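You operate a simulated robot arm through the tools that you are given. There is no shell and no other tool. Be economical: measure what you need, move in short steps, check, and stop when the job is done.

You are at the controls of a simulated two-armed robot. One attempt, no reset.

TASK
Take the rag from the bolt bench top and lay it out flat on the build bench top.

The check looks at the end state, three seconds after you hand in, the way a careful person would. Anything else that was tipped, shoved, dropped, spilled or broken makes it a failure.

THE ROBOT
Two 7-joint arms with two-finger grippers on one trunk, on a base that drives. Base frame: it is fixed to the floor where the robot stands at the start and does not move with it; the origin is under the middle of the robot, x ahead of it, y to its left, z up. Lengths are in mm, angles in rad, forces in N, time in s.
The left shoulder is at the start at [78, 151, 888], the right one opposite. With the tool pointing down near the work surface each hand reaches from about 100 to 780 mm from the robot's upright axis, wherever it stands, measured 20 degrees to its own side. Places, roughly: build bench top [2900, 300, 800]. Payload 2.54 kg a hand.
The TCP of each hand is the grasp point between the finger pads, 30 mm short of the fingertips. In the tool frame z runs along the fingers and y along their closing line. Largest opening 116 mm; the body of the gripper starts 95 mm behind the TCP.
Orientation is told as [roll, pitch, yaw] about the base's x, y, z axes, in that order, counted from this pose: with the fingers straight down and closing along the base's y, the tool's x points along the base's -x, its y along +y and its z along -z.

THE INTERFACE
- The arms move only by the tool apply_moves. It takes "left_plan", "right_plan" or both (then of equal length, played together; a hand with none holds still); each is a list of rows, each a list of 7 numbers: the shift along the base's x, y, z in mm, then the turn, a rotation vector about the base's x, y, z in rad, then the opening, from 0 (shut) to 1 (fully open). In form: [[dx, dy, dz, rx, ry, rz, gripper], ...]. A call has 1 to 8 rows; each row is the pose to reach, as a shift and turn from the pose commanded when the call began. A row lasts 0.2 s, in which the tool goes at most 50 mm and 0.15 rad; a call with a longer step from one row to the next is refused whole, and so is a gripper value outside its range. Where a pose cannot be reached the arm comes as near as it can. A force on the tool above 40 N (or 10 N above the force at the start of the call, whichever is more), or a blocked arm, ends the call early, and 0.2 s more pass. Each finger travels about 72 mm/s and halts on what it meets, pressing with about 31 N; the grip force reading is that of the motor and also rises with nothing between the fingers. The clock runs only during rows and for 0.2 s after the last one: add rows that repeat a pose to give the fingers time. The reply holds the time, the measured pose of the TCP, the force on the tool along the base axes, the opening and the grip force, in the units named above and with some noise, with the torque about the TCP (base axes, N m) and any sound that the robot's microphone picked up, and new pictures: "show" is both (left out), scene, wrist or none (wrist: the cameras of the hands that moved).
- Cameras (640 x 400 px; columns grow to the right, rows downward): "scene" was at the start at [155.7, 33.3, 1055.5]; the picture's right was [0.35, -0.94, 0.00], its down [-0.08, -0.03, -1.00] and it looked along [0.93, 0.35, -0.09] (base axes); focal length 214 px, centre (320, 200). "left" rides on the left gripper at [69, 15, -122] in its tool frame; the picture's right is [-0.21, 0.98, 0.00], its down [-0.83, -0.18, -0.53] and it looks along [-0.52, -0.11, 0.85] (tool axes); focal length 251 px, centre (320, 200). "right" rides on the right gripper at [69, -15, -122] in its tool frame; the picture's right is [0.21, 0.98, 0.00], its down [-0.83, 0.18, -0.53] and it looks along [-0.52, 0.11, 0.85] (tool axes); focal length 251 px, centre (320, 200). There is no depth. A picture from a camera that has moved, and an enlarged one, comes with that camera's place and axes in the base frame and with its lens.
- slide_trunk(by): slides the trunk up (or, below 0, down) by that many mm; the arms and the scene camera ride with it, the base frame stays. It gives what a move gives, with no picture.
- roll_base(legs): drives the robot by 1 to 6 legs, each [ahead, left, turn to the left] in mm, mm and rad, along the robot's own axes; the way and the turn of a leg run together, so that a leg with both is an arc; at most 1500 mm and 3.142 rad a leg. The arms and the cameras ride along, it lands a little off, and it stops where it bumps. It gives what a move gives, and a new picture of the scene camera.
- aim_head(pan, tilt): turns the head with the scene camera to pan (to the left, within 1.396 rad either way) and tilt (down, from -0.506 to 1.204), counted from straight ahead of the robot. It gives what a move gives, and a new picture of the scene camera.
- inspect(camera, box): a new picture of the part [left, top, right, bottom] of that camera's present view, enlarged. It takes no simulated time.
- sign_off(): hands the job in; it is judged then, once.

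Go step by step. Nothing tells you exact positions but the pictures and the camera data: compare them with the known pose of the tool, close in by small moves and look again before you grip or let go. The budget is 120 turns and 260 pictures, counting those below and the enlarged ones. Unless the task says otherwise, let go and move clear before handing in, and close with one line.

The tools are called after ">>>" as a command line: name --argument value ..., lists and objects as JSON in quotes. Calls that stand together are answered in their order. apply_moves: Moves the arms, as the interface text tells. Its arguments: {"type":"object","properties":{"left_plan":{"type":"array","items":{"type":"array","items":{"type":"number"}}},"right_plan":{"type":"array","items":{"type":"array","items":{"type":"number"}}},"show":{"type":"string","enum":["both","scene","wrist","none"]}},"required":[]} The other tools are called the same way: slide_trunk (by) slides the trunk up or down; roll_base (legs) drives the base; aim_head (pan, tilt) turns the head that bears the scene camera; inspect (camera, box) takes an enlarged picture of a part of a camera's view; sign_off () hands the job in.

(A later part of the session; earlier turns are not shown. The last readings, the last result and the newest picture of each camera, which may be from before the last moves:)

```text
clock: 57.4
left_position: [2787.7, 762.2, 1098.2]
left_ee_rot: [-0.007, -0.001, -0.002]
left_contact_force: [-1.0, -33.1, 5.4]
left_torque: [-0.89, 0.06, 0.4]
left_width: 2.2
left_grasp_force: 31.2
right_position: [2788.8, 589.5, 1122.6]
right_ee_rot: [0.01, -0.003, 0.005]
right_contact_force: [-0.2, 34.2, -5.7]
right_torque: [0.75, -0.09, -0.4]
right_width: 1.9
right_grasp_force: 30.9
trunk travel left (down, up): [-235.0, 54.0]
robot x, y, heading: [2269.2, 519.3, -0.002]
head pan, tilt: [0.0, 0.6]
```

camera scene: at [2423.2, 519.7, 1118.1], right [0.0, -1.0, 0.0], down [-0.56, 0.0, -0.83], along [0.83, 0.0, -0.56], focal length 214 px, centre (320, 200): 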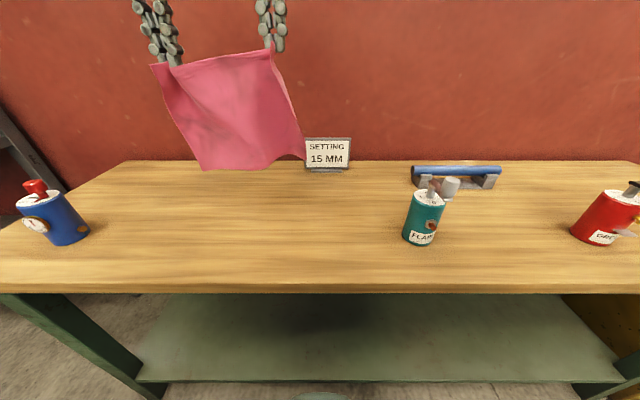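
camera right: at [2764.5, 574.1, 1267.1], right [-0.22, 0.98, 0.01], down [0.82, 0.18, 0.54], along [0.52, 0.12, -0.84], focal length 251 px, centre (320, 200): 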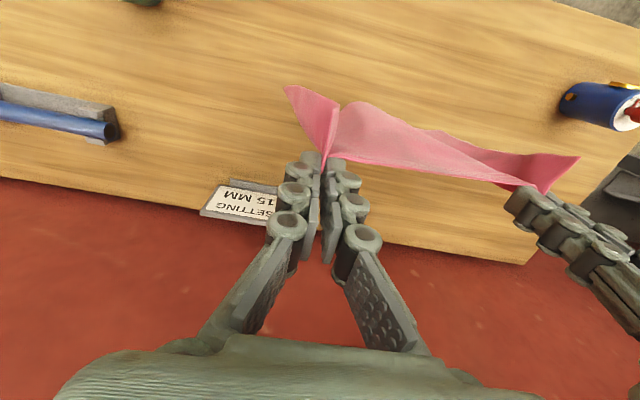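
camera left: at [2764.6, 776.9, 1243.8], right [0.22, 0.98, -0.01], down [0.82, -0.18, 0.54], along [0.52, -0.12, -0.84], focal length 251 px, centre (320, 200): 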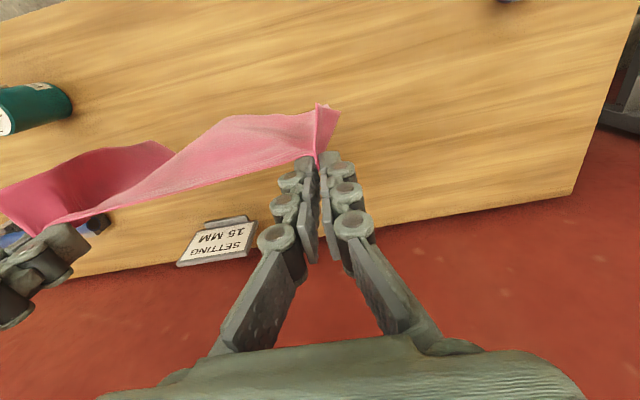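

The left hand kept its offset. I'll correct it and then lower the trunk to regain forward reach.

>>> apply_moves --left_plan '[[0, -8, 0, 0, 0, 0, 0], [0, -15, 0, 0, 0, 0, 0], [0, -15, 0, 0, 0, 0, 0]]' --right_plan '[[0, 0, -12, 0, 0, 0, 0], [0, 0, -24, 0, 0, 0, 0], [0, 0, -24, 0, 0, 0, 0]]' --show "none"

>>> slide_trunk --by -60

>>> aim_head --pan 0.2 --tilt 0.6

```text
clock: 58.2
left_position: [2786.6, 748.8, 1097.8]
left_ee_rot: [0.0, 0.002, 0.003]
left_contact_force: [-0.2, -9.2, 0.3]
left_torque: [-0.2, 0.02, 0.12]
left_width: 1.9
left_grasp_force: 30.8
right_position: [2788.9, 585.4, 1098.2]
right_ee_rot: [0.002, 0.001, 0.0]
right_contact_force: [-1.2, 9.9, -0.4]
right_torque: [0.13, 0.0, -0.13]
right_width: 1.7
right_grasp_force: 30.7
trunk travel left (down, up): [-235.0, 54.0]
robot x, y, heading: [2265.9, 519.7, 0.001]
head pan, tilt: [0.0, 0.6]
```

```text
clock: 59.2
left_position: [2786.3, 747.9, 1038.8]
left_ee_rot: [-0.001, -0.002, 0.0]
left_contact_force: [-1.4, -4.4, -1.8]
left_torque: [-0.1, -0.07, 0.06]
left_width: 3.6
left_grasp_force: 32.4
right_position: [2788.0, 587.8, 1040.4]
right_ee_rot: [0.001, 0.001, 0.0]
right_contact_force: [-0.1, 4.5, 1.6]
right_torque: [0.08, -0.05, -0.03]
right_width: 1.1
right_grasp_force: 33.1
trunk travel left (down, up): [-175.0, 114.0]
robot x, y, heading: [2260.9, 519.6, -0.002]
head pan, tilt: [0.0, 0.6]
```

```text
clock: 59.9
left_position: [2787.2, 748.8, 1038.7]
left_ee_rot: [-0.002, 0.001, -0.001]
left_contact_force: [0.1, -5.7, -1.3]
left_torque: [-0.1, -0.04, 0.06]
left_width: 3.5
left_grasp_force: 29.1
right_position: [2787.4, 586.5, 1038.5]
right_ee_rot: [0.004, 0.0, 0.0]
right_contact_force: [0.7, 4.9, -1.3]
right_torque: [0.13, -0.06, -0.05]
right_width: 2.9
right_grasp_force: 35.4
trunk travel left (down, up): [-175.0, 114.0]
robot x, y, heading: [2262.8, 518.5, -0.004]
head pan, tilt: [0.201, 0.6]
camera scene: at [2421.4, 537.3, 1058.1], right [0.2, -0.98, 0.0], down [-0.55, -0.11, -0.83], along [0.81, 0.16, -0.56], focal length 214 px, centre (320, 200)
```

scene: 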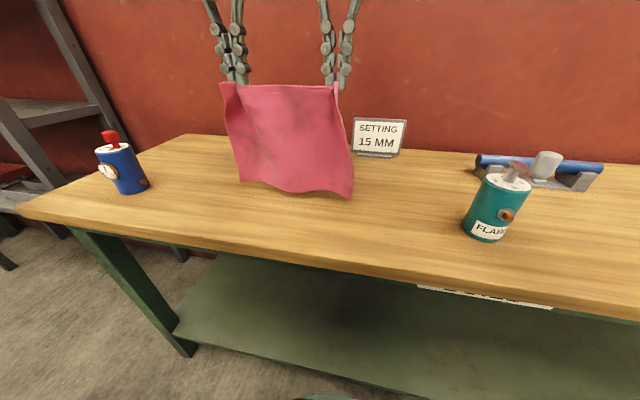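

The hem hangs about 15 mm above the bench, level and square. To get more forward reach I'll raise the trunk, then extend the arms forward and down.

>>> slide_trunk --by 100

>>> apply_moves --left_plan '[[0, 0, -25, 0, 0, 0, 0], [0, 0, -60, 0, 0, 0, 0], [15, 0, -90, 0, 0, 0, 0], [40, 0, -102, 0, 0, 0, 0], [65, 0, -102, 0, 0, 0, 0], [85, 0, -102, 0, 0, 0, 0], [85, 0, -102, 0, 0, 0, 0]]' --right_plan '[[0, 0, -25, 0, 0, 0, 0], [0, 0, -60, 0, 0, 0, 0], [15, 0, -90, 0, 0, 0, 0], [40, 0, -102, 0, 0, 0, 0], [65, 0, -102, 0, 0, 0, 0], [85, 0, -102, 0, 0, 0, 0], [85, 0, -102, 0, 0, 0, 0]]' --show "scene"

```text
clock: 61.2
left_position: [2787.3, 748.3, 1137.3]
left_ee_rot: [-0.002, 0.0, -0.001]
left_contact_force: [0.2, -4.8, 4.3]
left_torque: [-0.19, -0.04, 0.09]
left_width: 0.7
left_grasp_force: 27.2
right_position: [2788.6, 585.5, 1139.4]
right_ee_rot: [0.001, 0.0, 0.002]
right_contact_force: [-0.8, 4.7, 2.4]
right_torque: [0.24, 0.02, -0.03]
right_width: 0.8
right_grasp_force: 32.2
trunk travel left (down, up): [-275.0, 14.0]
robot x, y, heading: [2265.3, 521.5, -0.002]
head pan, tilt: [0.201, 0.6]
```

```text
clock: 62.9
left_position: [2872.1, 748.7, 1035.4]
left_ee_rot: [-0.002, -0.001, -0.001]
left_contact_force: [0.2, -6.8, 0.7]
left_torque: [-0.15, 0.0, 0.11]
left_width: 1.2
left_grasp_force: 26.8
right_position: [2871.9, 584.1, 1036.8]
right_ee_rot: [0.004, 0.0, -0.001]
right_contact_force: [-0.3, 6.5, -1.7]
right_torque: [0.19, 0.02, -0.05]
right_width: 3.3
right_grasp_force: 35.9
trunk travel left (down, up): [-275.0, 14.0]
robot x, y, heading: [2260.9, 520.5, 0.006]
head pan, tilt: [0.201, 0.6]
camera scene: at [2421.1, 537.3, 1158.2], right [0.2, -0.98, 0.0], down [-0.55, -0.11, -0.83], along [0.81, 0.17, -0.56], focal length 214 px, centre (320, 200)
```

scene: 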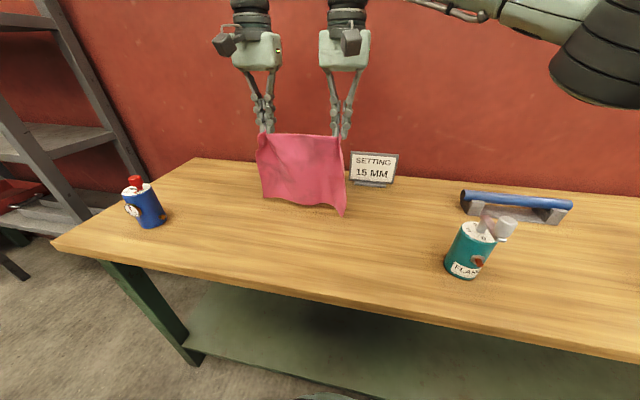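

Reach is good now, with hands at x=2872 and the hem just off the top. I'll lay the rag by arcing the hands back toward me as they descend, so the hem stays at the far side.

>>> apply_moves --left_plan '[[-8, 0, -10, 0, 0, 0, 0], [-20, 0, -18, 0, 0, 0, 0], [-35, 0, -23, 0, 0, 0, 0], [-50, 0, -27, 0, 0, 0, 0], [-65, 0, -32, 0, 0, 0, 0], [-80, 0, -37, 0, 0, 0, 0], [-94, 0, -45, 0, 0, 0, 0], [-108, 0, -54, 0, 0, 0, 0]]' --right_plan '[[-8, 0, -10, 0, 0, 0, 0], [-20, 0, -18, 0, 0, 0, 0], [-35, 0, -23, 0, 0, 0, 0], [-50, 0, -27, 0, 0, 0, 0], [-65, 0, -32, 0, 0, 0, 0], [-80, 0, -37, 0, 0, 0, 0], [-94, 0, -45, 0, 0, 0, 0], [-108, 0, -54, 0, 0, 0, 0]]'

```text
clock: 64.7
left_position: [2762.7, 749.2, 982.5]
left_ee_rot: [-0.001, -0.002, -0.001]
left_contact_force: [0.4, -3.8, -0.6]
left_torque: [-0.12, 0.01, 0.07]
left_width: 3.2
left_grasp_force: 28.7
right_position: [2765.9, 586.2, 983.1]
right_ee_rot: [0.003, -0.001, 0.0]
right_contact_force: [0.2, 3.8, -0.6]
right_torque: [0.03, -0.02, -0.02]
right_width: 2.8
right_grasp_force: 36.1
trunk travel left (down, up): [-275.0, 14.0]
robot x, y, heading: [2265.4, 519.2, -0.004]
head pan, tilt: [0.201, 0.6]
camera scene: at [2421.1, 537.4, 1158.2], right [0.2, -0.98, 0.0], down [-0.55, -0.11, -0.83], along [0.81, 0.17, -0.56], focal length 214 px, centre (320, 200)
camera right: at [2697.7, 572.9, 1104.1], right [-0.21, 0.98, 0.0], down [0.83, 0.18, 0.53], along [0.52, 0.12, -0.85], focal length 251 px, centre (320, 200)
camera left: at [2693.5, 764.1, 1104.1], right [0.21, 0.98, 0.0], down [0.83, -0.18, 0.54], along [0.52, -0.12, -0.84], focal length 251 px, centre (320, 200)
```

scene: 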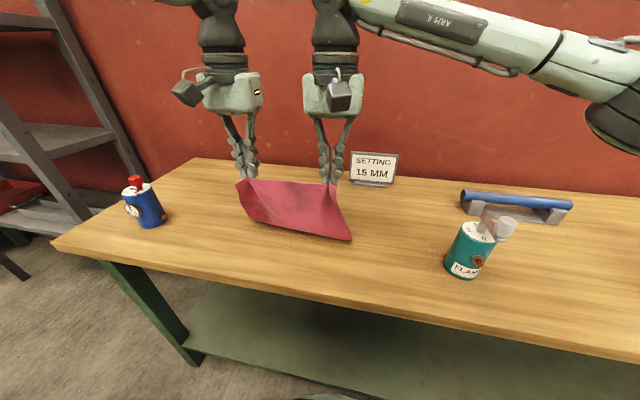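
right: 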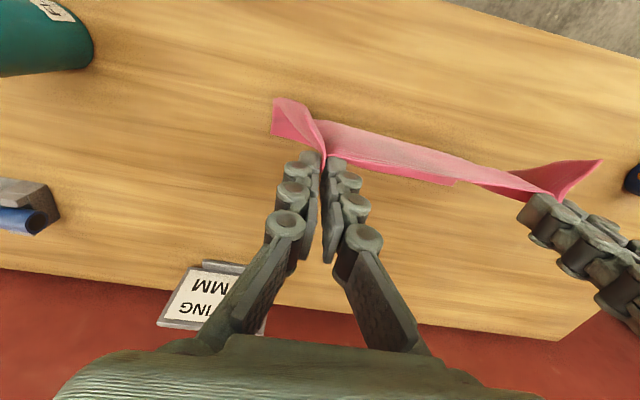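
left: 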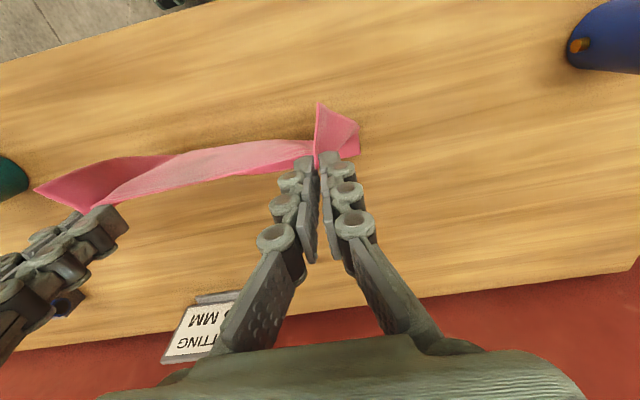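

The hem has slid back partway with the hands. I'll look closer at how the cloth is bending.

>>> inspect --camera "scene" --box '[210, 130, 390, 250]'

>>> inspect --camera "right" --box '[240, 70, 640, 250]'

```text
3.33 times, centred on (300, 190) of scene
camera zoom: at [2421.1, 537.4, 1158.2], right [0.2, -0.98, 0.0], down [-0.55, -0.11, -0.83], along [0.81, 0.17, -0.56], focal length 715 px, centre (387, 233)
```

zoom: 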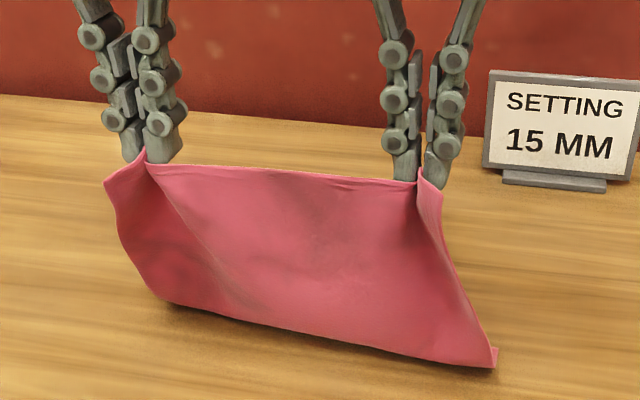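

```text
1.60 times, centred on (440, 160) of right
camera zoom: at [2697.7, 572.9, 1104.1], right [-0.21, 0.98, 0.0], down [0.83, 0.18, 0.53], along [0.52, 0.12, -0.85], focal length 402 px, centre (128, 264)
```

zoom: 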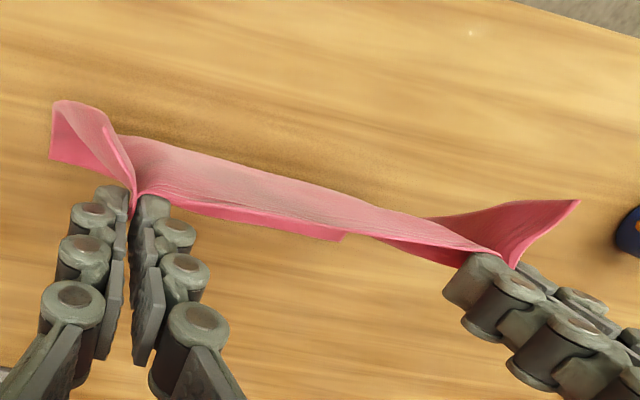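

The lower edge is folding forward as I want, but I pulled back too early and would end at the bench edge. I'll lift off, go forward again and come down along a 45° line instead.

>>> apply_moves --left_plan '[[0, 0, 30, 0, 0, 0, 0], [0, 0, 65, 0, 0, 0, 0], [30, 0, 70, 0, 0, 0, 0], [65, 0, 64, 0, 0, 0, 0], [95, 0, 60, 0, 0, 0, 0], [118, 0, 60, 0, 0, 0, 0], [118, 0, 60, 0, 0, 0, 0], [118, 0, 60, 0, 0, 0, 0]]' --right_plan '[[0, 0, 30, 0, 0, 0, 0], [0, 0, 65, 0, 0, 0, 0], [30, 0, 70, 0, 0, 0, 0], [65, 0, 64, 0, 0, 0, 0], [95, 0, 60, 0, 0, 0, 0], [118, 0, 60, 0, 0, 0, 0], [118, 0, 60, 0, 0, 0, 0], [118, 0, 60, 0, 0, 0, 0]]' --show "scene"

```text
clock: 66.5
left_position: [2883.5, 749.8, 1043.6]
left_ee_rot: [-0.002, 0.001, -0.001]
left_contact_force: [-1.8, -7.0, 2.4]
left_torque: [-0.2, -0.03, 0.1]
left_width: 0.5
left_grasp_force: 28.2
right_position: [2881.8, 586.7, 1041.9]
right_ee_rot: [0.003, -0.002, 0.001]
right_contact_force: [-0.1, 7.4, 1.0]
right_torque: [0.02, 0.0, -0.06]
right_width: 2.2
right_grasp_force: 34.6
trunk travel left (down, up): [-275.0, 14.0]
robot x, y, heading: [2267.4, 515.1, -0.001]
head pan, tilt: [0.201, 0.6]
camera scene: at [2421.6, 537.5, 1158.0], right [0.2, -0.98, 0.0], down [-0.55, -0.11, -0.82], along [0.81, 0.17, -0.57], focal length 214 px, centre (320, 200)
```

scene: 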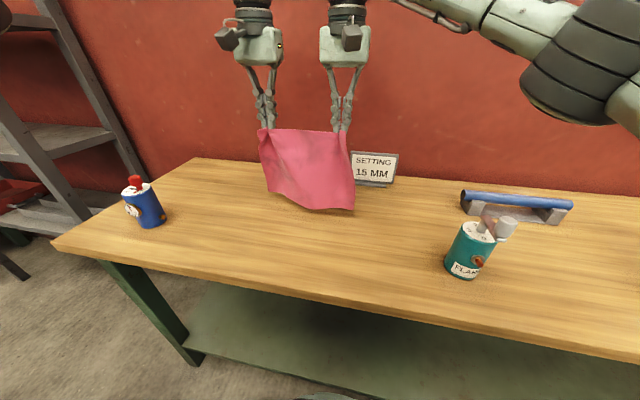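

The rag is back to a clean hang, so I'll start the 45° lay-down.

>>> apply_moves --left_plan '[[-10, 0, -12, 0, 0, 0, 0], [-20, 0, -26, 0, 0, 0, 0], [-32, 0, -40, 0, 0, 0, 0], [-44, 0, -54, 0, 0, 0, 0], [-57, 0, -68, 0, 0, 0, 0], [-70, 0, -82, 0, 0, 0, 0], [-84, 0, -96, 0, 0, 0, 0], [-98, 0, -110, 0, 0, 0, 0]]' --right_plan '[[-10, 0, -12, 0, 0, 0, 0], [-20, 0, -26, 0, 0, 0, 0], [-32, 0, -40, 0, 0, 0, 0], [-44, 0, -54, 0, 0, 0, 0], [-57, 0, -68, 0, 0, 0, 0], [-70, 0, -82, 0, 0, 0, 0], [-84, 0, -96, 0, 0, 0, 0], [-98, 0, -110, 0, 0, 0, 0]]'

>>> inspect --camera "scene" --box '[210, 130, 390, 250]'

```text
clock: 68.2
left_position: [2782.6, 749.2, 931.8]
left_ee_rot: [0.0, -0.002, 0.002]
left_contact_force: [-1.3, -1.7, -0.1]
left_torque: [-0.07, -0.03, 0.01]
left_width: 2.9
left_grasp_force: 29.9
right_position: [2785.4, 587.2, 931.1]
right_ee_rot: [0.0, 0.0, -0.001]
right_contact_force: [-0.3, 2.0, -0.1]
right_torque: [0.04, 0.03, -0.05]
right_width: 2.8
right_grasp_force: 27.7
trunk travel left (down, up): [-275.0, 14.0]
robot x, y, heading: [2264.8, 517.7, 0.002]
head pan, tilt: [0.201, 0.6]
camera scene: at [2421.4, 537.4, 1158.1], right [0.2, -0.98, 0.0], down [-0.55, -0.11, -0.83], along [0.81, 0.17, -0.56], focal length 214 px, centre (320, 200)
camera right: at [2716.8, 572.7, 1053.2], right [-0.21, 0.98, 0.0], down [0.83, 0.18, 0.53], along [0.52, 0.12, -0.85], focal length 251 px, centre (320, 200)
camera left: at [2715.0, 764.7, 1054.2], right [0.21, 0.98, 0.0], down [0.83, -0.18, 0.54], along [0.52, -0.12, -0.84], focal length 251 px, centre (320, 200)
```

scene: 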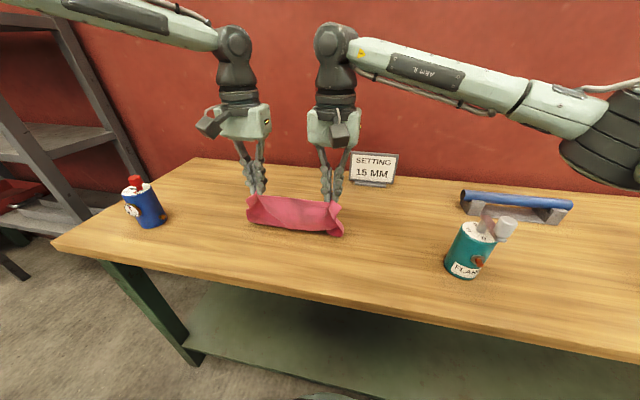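
right: 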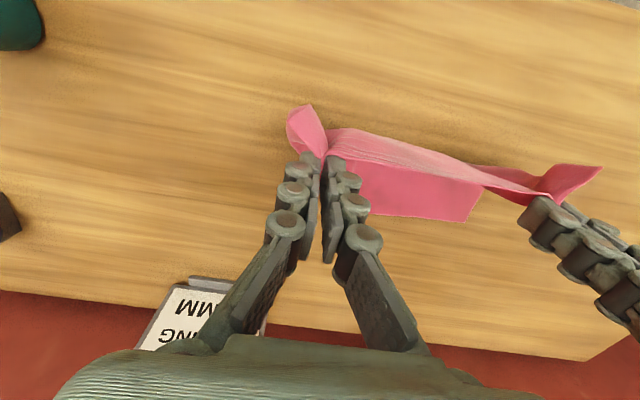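
left: 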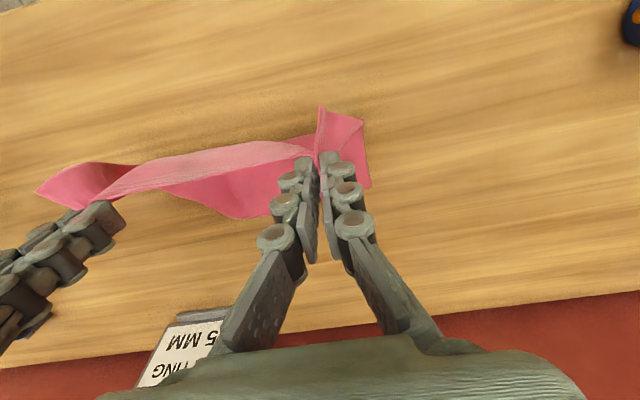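

```text
3.33 times, centred on (300, 190) of scene
camera zoom: at [2421.4, 537.4, 1158.1], right [0.2, -0.98, 0.0], down [-0.55, -0.11, -0.83], along [0.81, 0.17, -0.56], focal length 715 px, centre (387, 233)
```

zoom: 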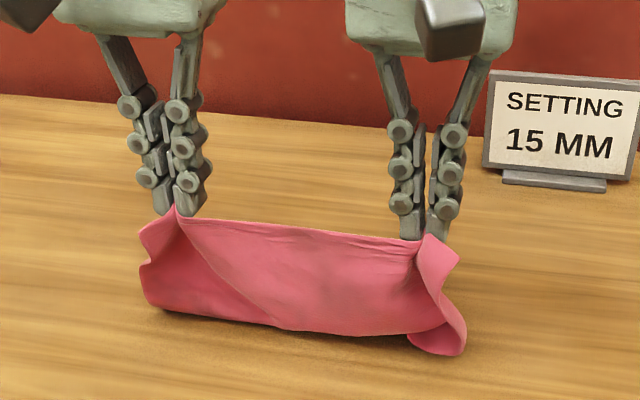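

The middle is laying forward nicely, though the side wings are a little crumpled. I'll continue the same way down to just above the top.

>>> apply_moves --left_plan '[[-12, 0, -13, 0, 0, 0, 0], [-24, 0, -26, 0, 0, 0, 0], [-36, 0, -39, 0, 0, 0, 0], [-48, 0, -52, 0, 0, 0, 0], [-60, 0, -65, 0, 0, 0, 0], [-72, 0, -77, 0, 0, 0, 0], [-84, 0, -85, 0, 0, 0, 0], [-95, 0, -90, 0, 0, 0, 0]]' --right_plan '[[-12, 0, -13, 0, 0, 0, 0], [-24, 0, -26, 0, 0, 0, 0], [-36, 0, -39, 0, 0, 0, 0], [-48, 0, -52, 0, 0, 0, 0], [-60, 0, -65, 0, 0, 0, 0], [-72, 0, -77, 0, 0, 0, 0], [-84, 0, -85, 0, 0, 0, 0], [-95, 0, -90, 0, 0, 0, 0]]'

>>> inspect --camera "scene" --box '[210, 150, 390, 270]'

```text
clock: 70.0
left_position: [2689.3, 750.1, 840.4]
left_ee_rot: [-0.001, -0.002, 0.002]
left_contact_force: [-0.1, -3.2, 3.2]
left_torque: [-0.35, -0.02, 0.1]
left_width: 0.2
left_grasp_force: 28.4
right_position: [2690.2, 586.0, 842.0]
right_ee_rot: [0.003, 0.0, -0.001]
right_contact_force: [0.7, 4.9, -0.9]
right_torque: [0.18, 0.0, -0.06]
right_width: 2.8
right_grasp_force: 29.6
trunk travel left (down, up): [-275.0, 14.0]
robot x, y, heading: [2265.6, 517.6, 0.001]
head pan, tilt: [0.201, 0.6]
camera scene: at [2421.3, 537.5, 1158.1], right [0.2, -0.98, 0.0], down [-0.55, -0.11, -0.83], along [0.81, 0.17, -0.56], focal length 214 px, centre (320, 200)
camera right: at [2622.0, 572.8, 964.3], right [-0.21, 0.98, 0.0], down [0.83, 0.18, 0.53], along [0.52, 0.12, -0.85], focal length 251 px, centre (320, 200)
camera left: at [2620.6, 764.7, 962.9], right [0.21, 0.98, 0.0], down [0.83, -0.18, 0.54], along [0.52, -0.12, -0.84], focal length 251 px, centre (320, 200)
```

scene: 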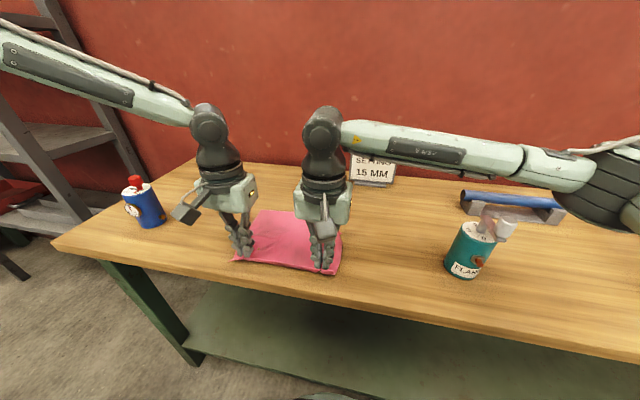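
right: 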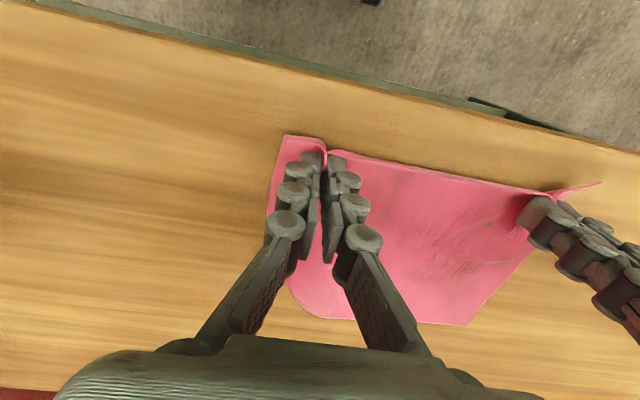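
left: 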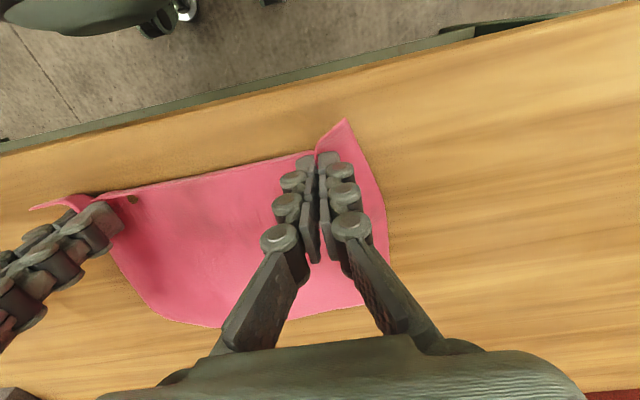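

```text
3.33 times, centred on (300, 210) of scene
camera zoom: at [2421.3, 537.5, 1158.1], right [0.2, -0.98, 0.0], down [-0.55, -0.11, -0.83], along [0.81, 0.17, -0.56], focal length 715 px, centre (387, 167)
```

zoom: 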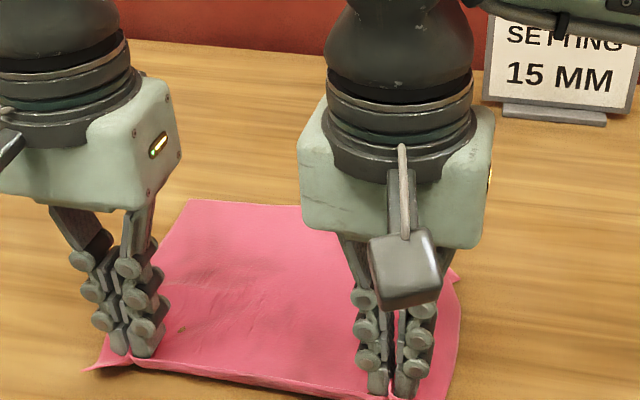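

The rag is down and nearly flat. I'll lower the last few mm and open the fingers slowly to release.

>>> apply_moves --left_plan '[[0, 0, -3, 0, 0, 0, 0], [0, 0, -6, 0, 0, 0, 0], [0, 0, -8, 0, 0, 0, 0], [0, 0, -8, 0, 0, 0, 0.1], [0, 0, -8, 0, 0, 0, 0.2], [0, 0, -8, 0, 0, 0, 0.3], [0, 0, -8, 0, 0, 0, 0.3]]' --right_plan '[[0, 0, -3, 0, 0, 0, 0], [0, 0, -6, 0, 0, 0, 0], [0, 0, -9, 0, 0, 0, 0], [0, 0, -9, 0, 0, 0, 0.1], [0, 0, -9, 0, 0, 0, 0.2], [0, 0, -9, 0, 0, 0, 0.3], [0, 0, -9, 0, 0, 0, 0.3]]' --show "wrist"

```text
clock: 71.7
left_position: [2688.6, 748.3, 832.9]
left_ee_rot: [-0.001, 0.001, 0.003]
left_contact_force: [0.9, 0.4, -0.3]
left_torque: [0.0, 0.01, -0.02]
left_width: 34.8
left_grasp_force: 0.1
right_position: [2690.3, 586.1, 833.3]
right_ee_rot: [0.001, 0.0, 0.001]
right_contact_force: [-0.4, -0.6, -0.3]
right_torque: [0.03, -0.01, 0.06]
right_width: 34.8
right_grasp_force: 0.1
trunk travel left (down, up): [-275.0, 14.0]
robot x, y, heading: [2268.2, 519.2, -0.001]
head pan, tilt: [0.201, 0.6]
camera right: at [2621.7, 572.3, 955.0], right [-0.21, 0.98, 0.0], down [0.83, 0.18, 0.53], along [0.52, 0.12, -0.85], focal length 251 px, centre (320, 200)
camera left: at [2620.8, 764.6, 955.2], right [0.21, 0.98, 0.0], down [0.83, -0.18, 0.53], along [0.52, -0.12, -0.85], focal length 251 px, centre (320, 200)
```

right: 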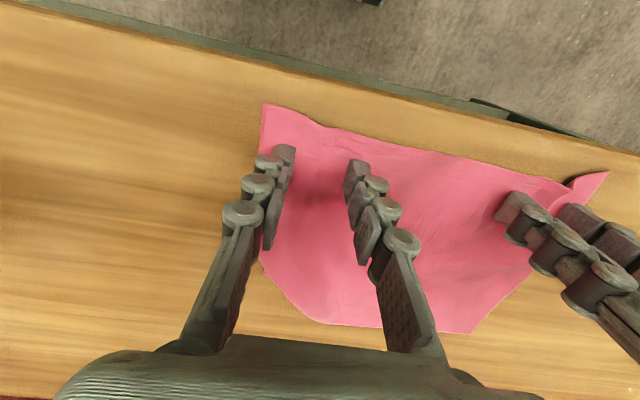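
left: 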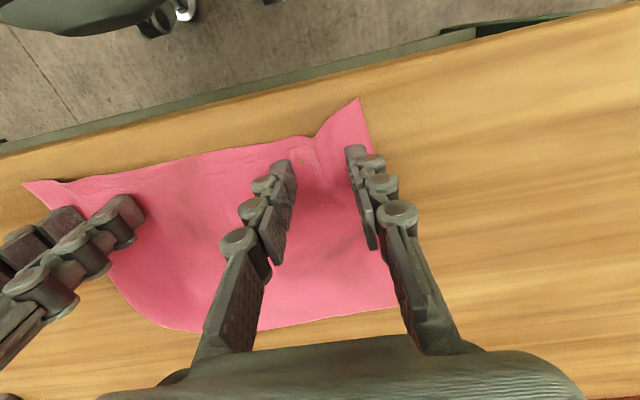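

Released. I'll raise both hands straight up and clear to see how it lies.

>>> apply_moves --left_plan '[[0, 0, 15, 0, 0, 0, 0.3], [0, 0, 45, 0, 0, 0, 0.3], [0, 0, 85, 0, 0, 0, 0.3], [0, 30, 125, 0, 0, 0, 0.3], [0, 60, 155, 0, 0, 0, 0.3], [0, 90, 165, 0, 0, 0, 0.3]]' --right_plan '[[0, 0, 15, 0, 0, 0, 0.3], [0, 0, 45, 0, 0, 0, 0.3], [0, 0, 85, 0, 0, 0, 0.3], [0, -30, 125, 0, 0, 0, 0.3], [0, -60, 155, 0, 0, 0, 0.3], [0, -90, 165, 0, 0, 0, 0.3]]'

>>> inspect --camera "scene" --box '[210, 170, 390, 290]'

```text
clock: 73.0
left_position: [2687.3, 838.4, 1001.1]
left_ee_rot: [-0.001, 0.0, 0.001]
left_contact_force: [0.3, 0.5, -0.9]
left_torque: [0.01, -0.01, 0.0]
left_width: 34.5
left_grasp_force: 0.1
right_position: [2688.8, 493.8, 998.3]
right_ee_rot: [0.002, -0.001, 0.002]
right_contact_force: [0.1, 0.0, -0.5]
right_torque: [0.0, 0.01, -0.01]
right_width: 34.8
right_grasp_force: 0.0
trunk travel left (down, up): [-275.0, 14.0]
robot x, y, heading: [2264.2, 517.2, 0.002]
head pan, tilt: [0.201, 0.6]
camera scene: at [2421.3, 537.4, 1158.1], right [0.2, -0.98, 0.0], down [-0.55, -0.11, -0.83], along [0.81, 0.17, -0.56], focal length 214 px, centre (320, 200)
camera right: at [2621.2, 481.2, 1120.0], right [-0.22, 0.98, 0.0], down [0.83, 0.18, 0.53], along [0.52, 0.12, -0.85], focal length 251 px, centre (320, 200)
camera left: at [2618.9, 855.1, 1122.5], right [0.21, 0.98, 0.0], down [0.83, -0.18, 0.53], along [0.52, -0.12, -0.85], focal length 251 px, centre (320, 200)
```

scene: 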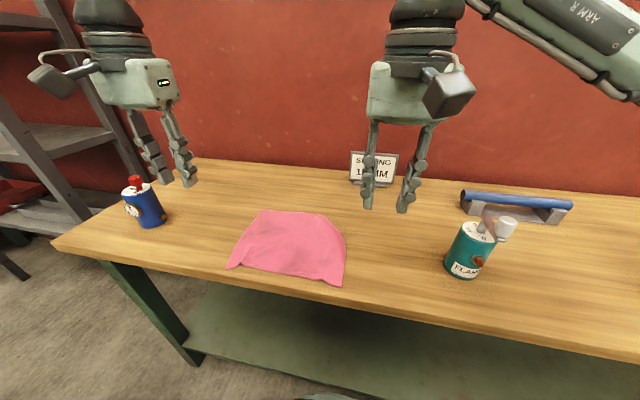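
right: 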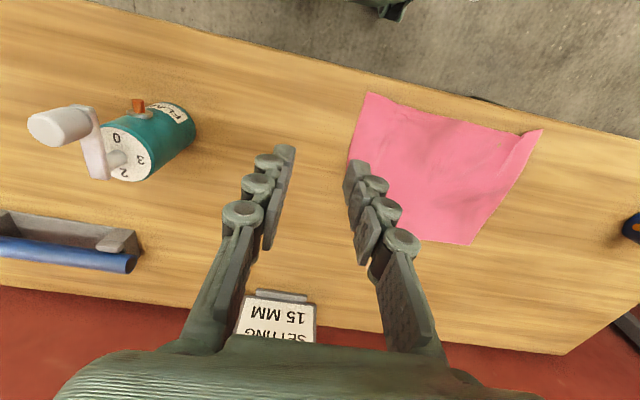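
left: 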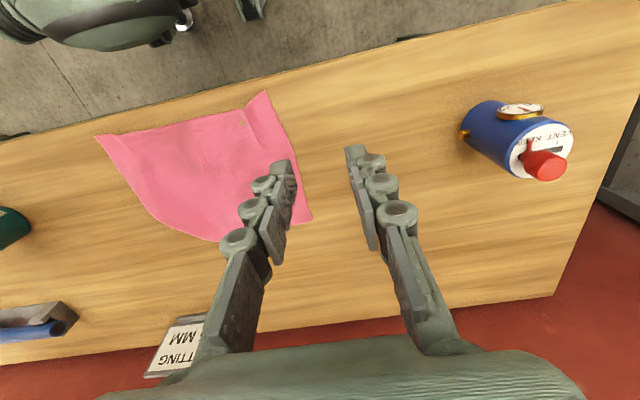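

```text
3.33 times, centred on (300, 230) of scene
camera zoom: at [2421.3, 537.4, 1158.1], right [0.2, -0.98, 0.0], down [-0.55, -0.11, -0.83], along [0.81, 0.17, -0.56], focal length 715 px, centre (387, 100)
```

zoom: 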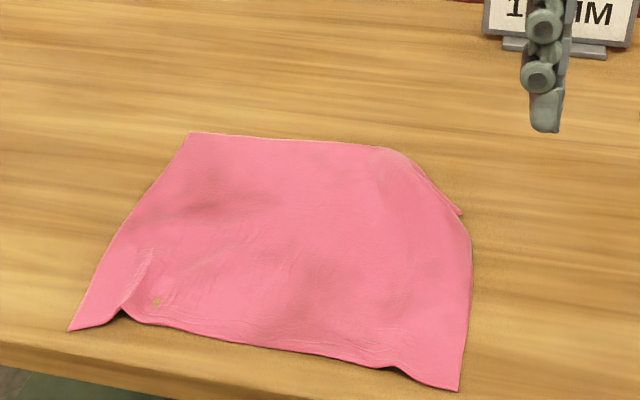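

The rag is mostly flat, but its far-right corner is folded under along a diagonal from about (2871,630) to (2786,555). I'll use the left hand to pinch the far edge just left of the fold, lift so the corner drops out, and re-lay it.

>>> apply_moves --left_plan '[[25, -25, 0, 0, 0, 0, 0.3], [50, -50, 0, 0, 0, 0, 0.3], [80, -80, 0, 0, 0, 0, 0.3], [110, -110, -20, 0, 0, 0, 0.3], [140, -140, -50, 0, 0, 0, 0.3], [165, -165, -85, 0, 0, 0, 0.3], [172, -178, -115, 0, 0, 0, 0.3], [172, -178, -118, 0, 0, 0, 0.3]]'

>>> inspect --camera "right" --box '[300, 60, 580, 260]'

```text
refused: row 5 steps farther than a row can; nothing moved
```

```text
2.00 times, centred on (440, 160) of right
camera zoom: at [2621.2, 481.2, 1120.0], right [-0.22, 0.98, 0.0], down [0.83, 0.18, 0.53], along [0.52, 0.12, -0.85], focal length 503 px, centre (80, 280)
```

zoom: 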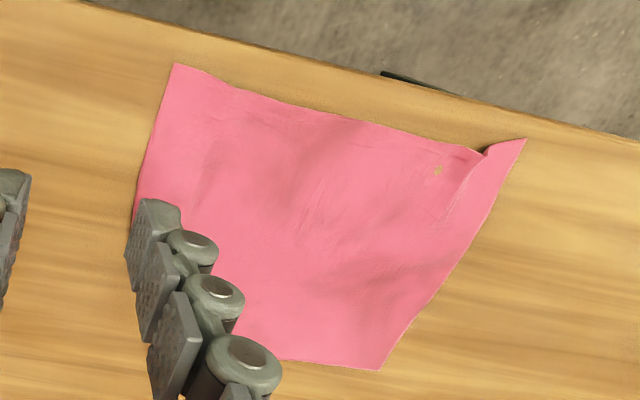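

>>> apply_moves --left_plan '[[28, -28, 0, 0, 0, 0, 0.3], [58, -58, -5, 0, 0, 0, 0.3], [88, -88, -15, 0, 0, 0, 0.3], [116, -116, -35, 0, 0, 0, 0.3], [140, -140, -60, 0, 0, 0, 0.3], [160, -165, -88, 0, 0, 0, 0.3], [172, -178, -115, 0, 0, 0, 0.3], [172, -178, -118, 0, 0, 0, 0.3]]'

>>> inspect --camera "scene" --box '[210, 170, 390, 290]'

```text
clock: 74.8
left_position: [2855.8, 664.8, 882.6]
left_ee_rot: [-0.003, -0.003, 0.001]
left_contact_force: [0.0, -0.4, -0.2]
left_torque: [0.02, 0.02, 0.01]
left_width: 34.5
left_grasp_force: 0.0
left hand out of reach, approached as far as the arm can: row 7, 8
right_position: [2690.5, 495.7, 997.8]
right_ee_rot: [0.0, 0.001, -0.002]
right_contact_force: [0.1, 0.1, -0.5]
right_torque: [-0.02, 0.03, 0.0]
right_width: 34.8
right_grasp_force: 0.0
trunk travel left (down, up): [-275.0, 14.0]
robot x, y, heading: [2262.0, 517.8, -0.002]
head pan, tilt: [0.201, 0.6]
camera scene: at [2421.5, 537.4, 1158.1], right [0.2, -0.98, 0.0], down [-0.55, -0.11, -0.83], along [0.81, 0.17, -0.56], focal length 214 px, centre (320, 200)
camera left: at [2788.5, 680.1, 1003.0], right [0.21, 0.98, 0.0], down [0.82, -0.18, 0.54], along [0.52, -0.12, -0.84], focal length 251 px, centre (320, 200)
```

scene: 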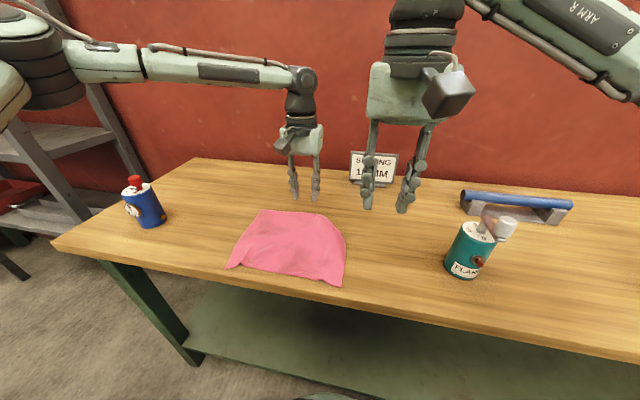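
left: 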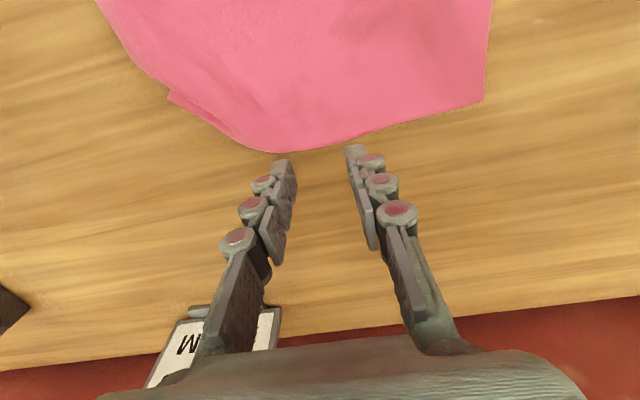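

```text
3.33 times, centred on (300, 230) of scene
camera zoom: at [2421.5, 537.4, 1158.1], right [0.2, -0.98, 0.0], down [-0.55, -0.11, -0.83], along [0.81, 0.17, -0.56], focal length 715 px, centre (387, 100)
```

zoom: 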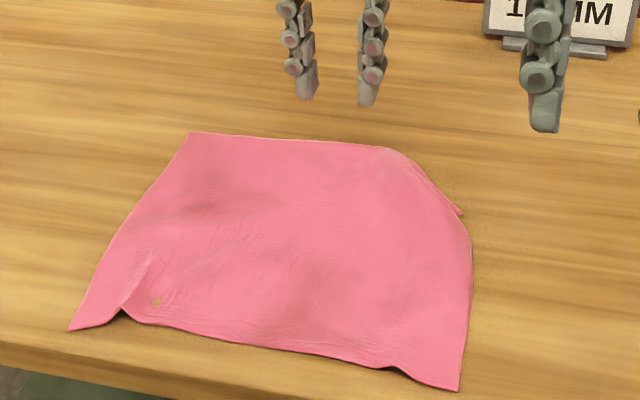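

The far edge at y≈655 is at x≈2863, and the fold begins at y≈615. I'll set the left fingers on the single layer just inside the edge and press gently.

>>> apply_moves --left_plan '[[-6, -8, -15, 0, 0, 0, 0.3], [-6, -8, -35, 0, 0, 0, 0.3], [-6, -8, -46, 0, 0, 0, 0.3], [-6, -8, -50, 0, 0, 0, 0.3], [-6, -8, -52, 0, 0, 0, 0.3], [-6, -8, -53.5, 0, 0, 0, 0.3], [-6, -8, -53.5, 0, 0, 0, 0.3]]' --show "wrist"

```text
clock: 76.5
left_position: [2842.6, 663.5, 831.5]
left_ee_rot: [-0.005, -0.004, -0.001]
left_contact_force: [0.2, -0.3, 2.2]
left_torque: [-0.01, -0.04, -0.02]
left_width: 35.0
left_grasp_force: 0.4
left hand out of reach, approached as far as the arm can: row 1, 2, 3, 4, 5, 6, 7
right_position: [2690.2, 495.5, 999.1]
right_ee_rot: [0.002, -0.001, 0.002]
right_contact_force: [0.2, -0.3, 0.4]
right_torque: [-0.01, -0.01, -0.02]
right_width: 34.8
right_grasp_force: 0.0
trunk travel left (down, up): [-275.0, 14.0]
robot x, y, heading: [2260.2, 520.5, 0.001]
head pan, tilt: [0.201, 0.6]
camera left: at [2774.4, 679.9, 953.1], right [0.21, 0.98, 0.0], down [0.82, -0.18, 0.54], along [0.52, -0.12, -0.84], focal length 251 px, centre (320, 200)
```

left: 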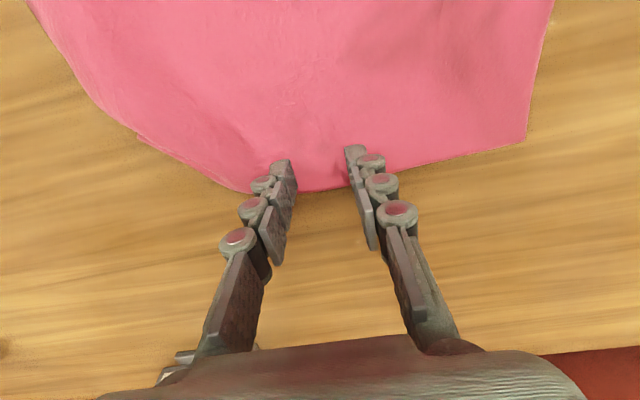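

The fingers sit just inside the far edge, lightly touching. I'll press about 1.5 mm more and close.

>>> apply_moves --left_plan '[[0, 0, -1, 0, 0, 0, 0.3], [0, 0, -1.7, 0, 0, 0, 0.3], [0, 0, -1.7, 0, 0, 0, 0.2], [0, 0, -1.7, 0, 0, 0, 0.1], [0, 0, -1.7, 0, 0, 0, 0], [0, 0, -1.7, 0, 0, 0, 0], [0, 0, -1.7, 0, 0, 0, 0]]' --show "wrist"

```text
clock: 78.0
left_position: [2842.8, 665.0, 829.9]
left_ee_rot: [-0.003, -0.003, 0.0]
left_contact_force: [0.6, 0.3, 3.7]
left_torque: [0.06, 0.12, -0.02]
left_width: 3.8
left_grasp_force: 37.9
right_position: [2690.3, 495.1, 997.8]
right_ee_rot: [0.001, 0.001, 0.001]
right_contact_force: [0.3, -0.8, -0.1]
right_torque: [-0.01, 0.02, -0.03]
right_width: 35.0
right_grasp_force: 0.1
trunk travel left (down, up): [-275.0, 14.0]
robot x, y, heading: [2266.2, 517.6, 0.006]
head pan, tilt: [0.201, 0.6]
camera left: at [2774.3, 680.7, 951.6], right [0.21, 0.98, 0.0], down [0.82, -0.18, 0.54], along [0.52, -0.12, -0.84], focal length 251 px, centre (320, 200)
```

left: 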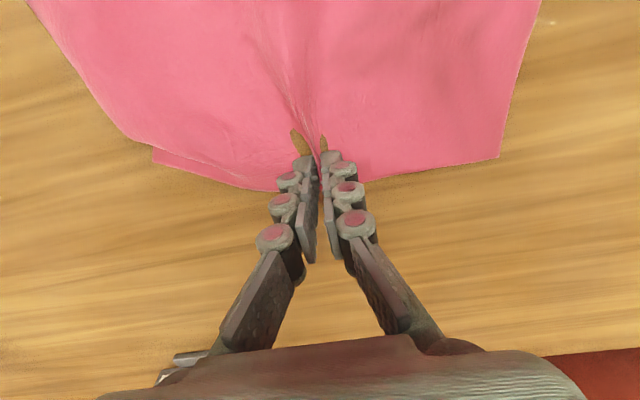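

Gripped at 3.8 mm. I'll lift about 115 mm while easing right, so the tucked corner can swing free.

>>> apply_moves --left_plan '[[0, 0, 20, 0, 0, 0, 0], [0, 0, 45, 0, 0, 0, 0], [0, -5, 75, 0, 0, 0, 0], [0, -15, 100, 0, 0, 0, 0], [0, -28, 115, 0, 0, 0, 0], [0, -40, 118, 0, 0, 0, 0], [0, -40, 118, 0, 0, 0, 0]]'

>>> inspect --camera "scene" --box '[210, 150, 390, 270]'

>>> inspect --camera "right" --box '[300, 60, 620, 260]'

```text
clock: 79.7
left_position: [2830.1, 640.4, 944.5]
left_ee_rot: [-0.003, -0.001, 0.0]
left_contact_force: [0.7, 0.4, 0.5]
left_torque: [-0.01, -0.03, 0.01]
left_width: 3.6
left_grasp_force: 28.1
left hand out of reach, approached as far as the arm can: row 5, 6, 7
right_position: [2689.9, 495.3, 999.4]
right_ee_rot: [0.001, 0.001, 0.001]
right_contact_force: [-0.3, 0.0, -0.4]
right_torque: [-0.03, 0.02, -0.03]
right_width: 34.6
right_grasp_force: 0.0
trunk travel left (down, up): [-275.0, 14.0]
robot x, y, heading: [2266.8, 517.2, 0.003]
head pan, tilt: [0.201, 0.6]
camera scene: at [2421.4, 537.5, 1158.1], right [0.2, -0.98, 0.0], down [-0.55, -0.11, -0.83], along [0.81, 0.17, -0.56], focal length 214 px, centre (320, 200)
camera left: at [2762.0, 656.6, 1067.0], right [0.21, 0.98, 0.0], down [0.83, -0.18, 0.54], along [0.52, -0.12, -0.84], focal length 251 px, centre (320, 200)
```

scene: 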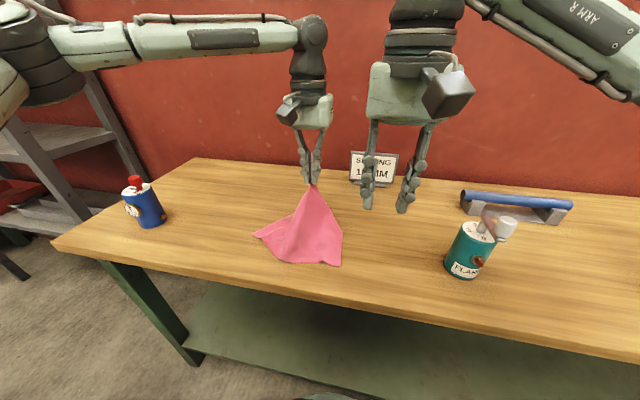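
left: 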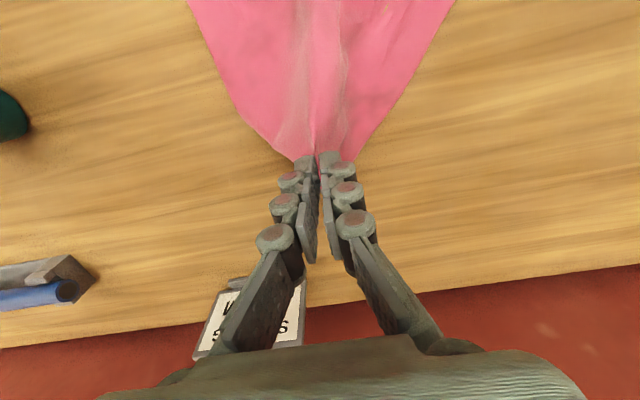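

```text
3.33 times, centred on (300, 210) of scene
camera zoom: at [2421.4, 537.5, 1158.1], right [0.2, -0.98, 0.0], down [-0.55, -0.11, -0.83], along [0.81, 0.17, -0.56], focal length 715 px, centre (387, 167)
```

zoom: 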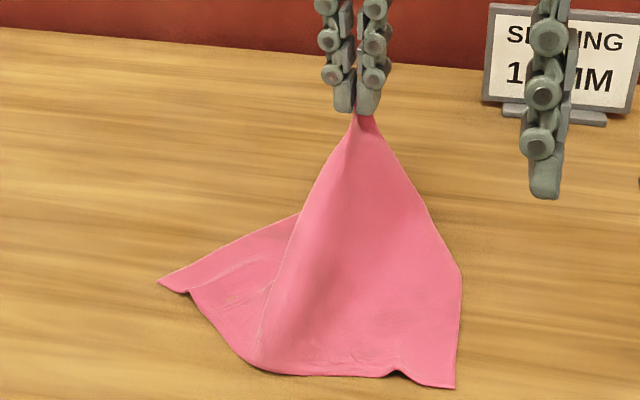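

```text
2.00 times, centred on (460, 160) of right
camera zoom: at [2621.5, 481.5, 1119.7], right [-0.21, 0.98, 0.0], down [0.83, 0.18, 0.53], along [0.52, 0.12, -0.85], focal length 503 px, centre (40, 280)
```

zoom: 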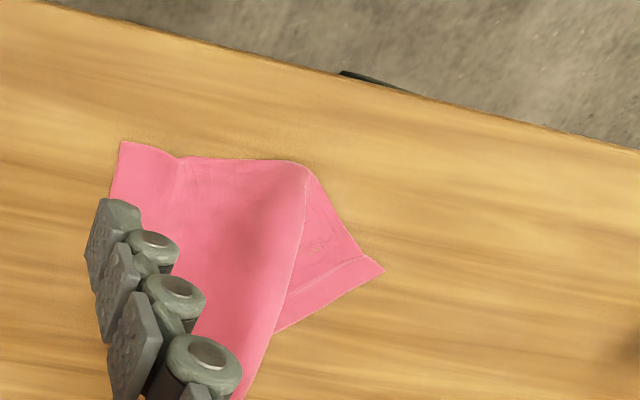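

The corner stays tucked, and the cloth slides too easily to fix it from one point. I'll set the edge back down, then re-pick both near corners right at their tips, hang the rag so it straightens and re-lay it.

>>> apply_moves --left_plan '[[0, 5, -20, 0, 0, 0, 0], [3, 10, -45, 0, 0, 0, 0], [6, 15, -70, 0, 0, 0, 0], [10, 22, -95, 0, 0, 0, 0], [12, 25, -110, 0, 0, 0, 0], [12, 25, -111, 0, 0, 0, 0.15], [12, 25, -111, 0, 0, 0, 0.3], [12, 25, -90, 0, 0, 0, 0.3]]' --show "none"

>>> apply_moves --left_plan '[[0, 0, 30, 0, 0, 0, 0.3], [-10, 25, 60, 0, 0, 0, 0.3], [-30, 60, 80, 0, 0, 0, 0.3], [-60, 90, 100, 0, 0, 0, 0.3], [-90, 120, 115, 0, 0, 0, 0.3], [-120, 150, 115, 0, 0, 0, 0.3], [-150, 175, 115, 0, 0, 0, 0.25], [-165, 190, 115, 0, 0, 0, 0.25]]'

>>> inspect --camera "scene" --box '[210, 170, 390, 290]'

```text
clock: 81.5
left_position: [2841.9, 667.5, 856.2]
left_ee_rot: [-0.001, 0.001, -0.001]
left_contact_force: [0.7, -0.3, 0.6]
left_torque: [0.0, -0.01, 0.03]
left_width: 34.9
left_grasp_force: 0.0
right_position: [2689.4, 494.0, 999.5]
right_ee_rot: [0.002, -0.001, 0.002]
right_contact_force: [-1.0, -0.9, -0.5]
right_torque: [-0.01, 0.02, -0.01]
right_width: 34.7
right_grasp_force: 0.1
trunk travel left (down, up): [-275.0, 14.0]
robot x, y, heading: [2266.1, 516.8, -0.006]
head pan, tilt: [0.201, 0.6]
```

```text
clock: 83.2
left_position: [2676.0, 856.0, 972.3]
left_ee_rot: [-0.001, 0.0, 0.0]
left_contact_force: [0.6, 0.2, 0.3]
left_torque: [0.0, 0.02, -0.02]
left_width: 29.2
left_grasp_force: 0.0
right_position: [2689.5, 495.4, 998.3]
right_ee_rot: [0.002, 0.0, 0.0]
right_contact_force: [0.7, -0.1, 0.2]
right_torque: [0.01, -0.02, -0.01]
right_width: 34.6
right_grasp_force: 0.1
trunk travel left (down, up): [-275.0, 14.0]
robot x, y, heading: [2268.4, 520.8, -0.0]
head pan, tilt: [0.201, 0.6]
camera scene: at [2421.3, 537.6, 1158.1], right [0.2, -0.98, 0.0], down [-0.55, -0.11, -0.83], along [0.81, 0.17, -0.56], focal length 214 px, centre (320, 200)
camera left: at [2607.9, 871.9, 1094.7], right [0.21, 0.98, 0.0], down [0.83, -0.18, 0.53], along [0.52, -0.12, -0.84], focal length 251 px, centre (320, 200)
```

scene: 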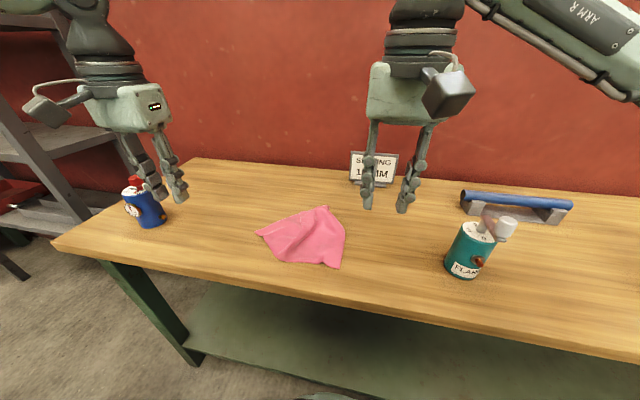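
left: 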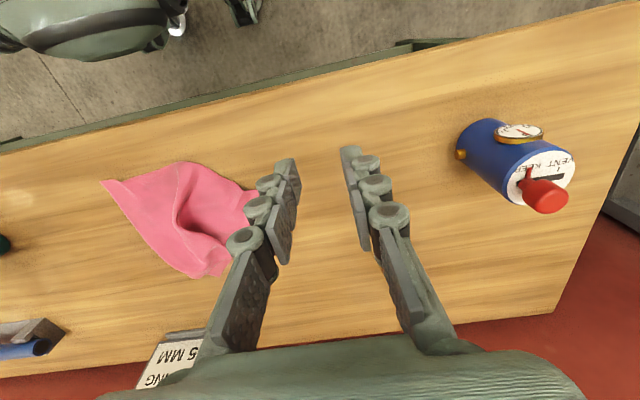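

```text
3.33 times, centred on (300, 230) of scene
camera zoom: at [2421.3, 537.6, 1158.1], right [0.2, -0.98, 0.0], down [-0.55, -0.11, -0.83], along [0.81, 0.17, -0.56], focal length 715 px, centre (387, 100)
```

zoom: 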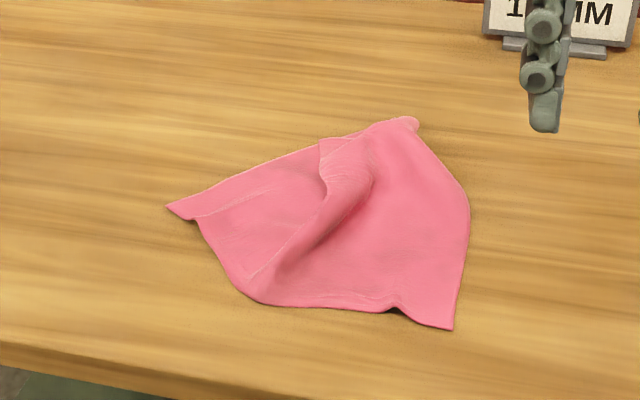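

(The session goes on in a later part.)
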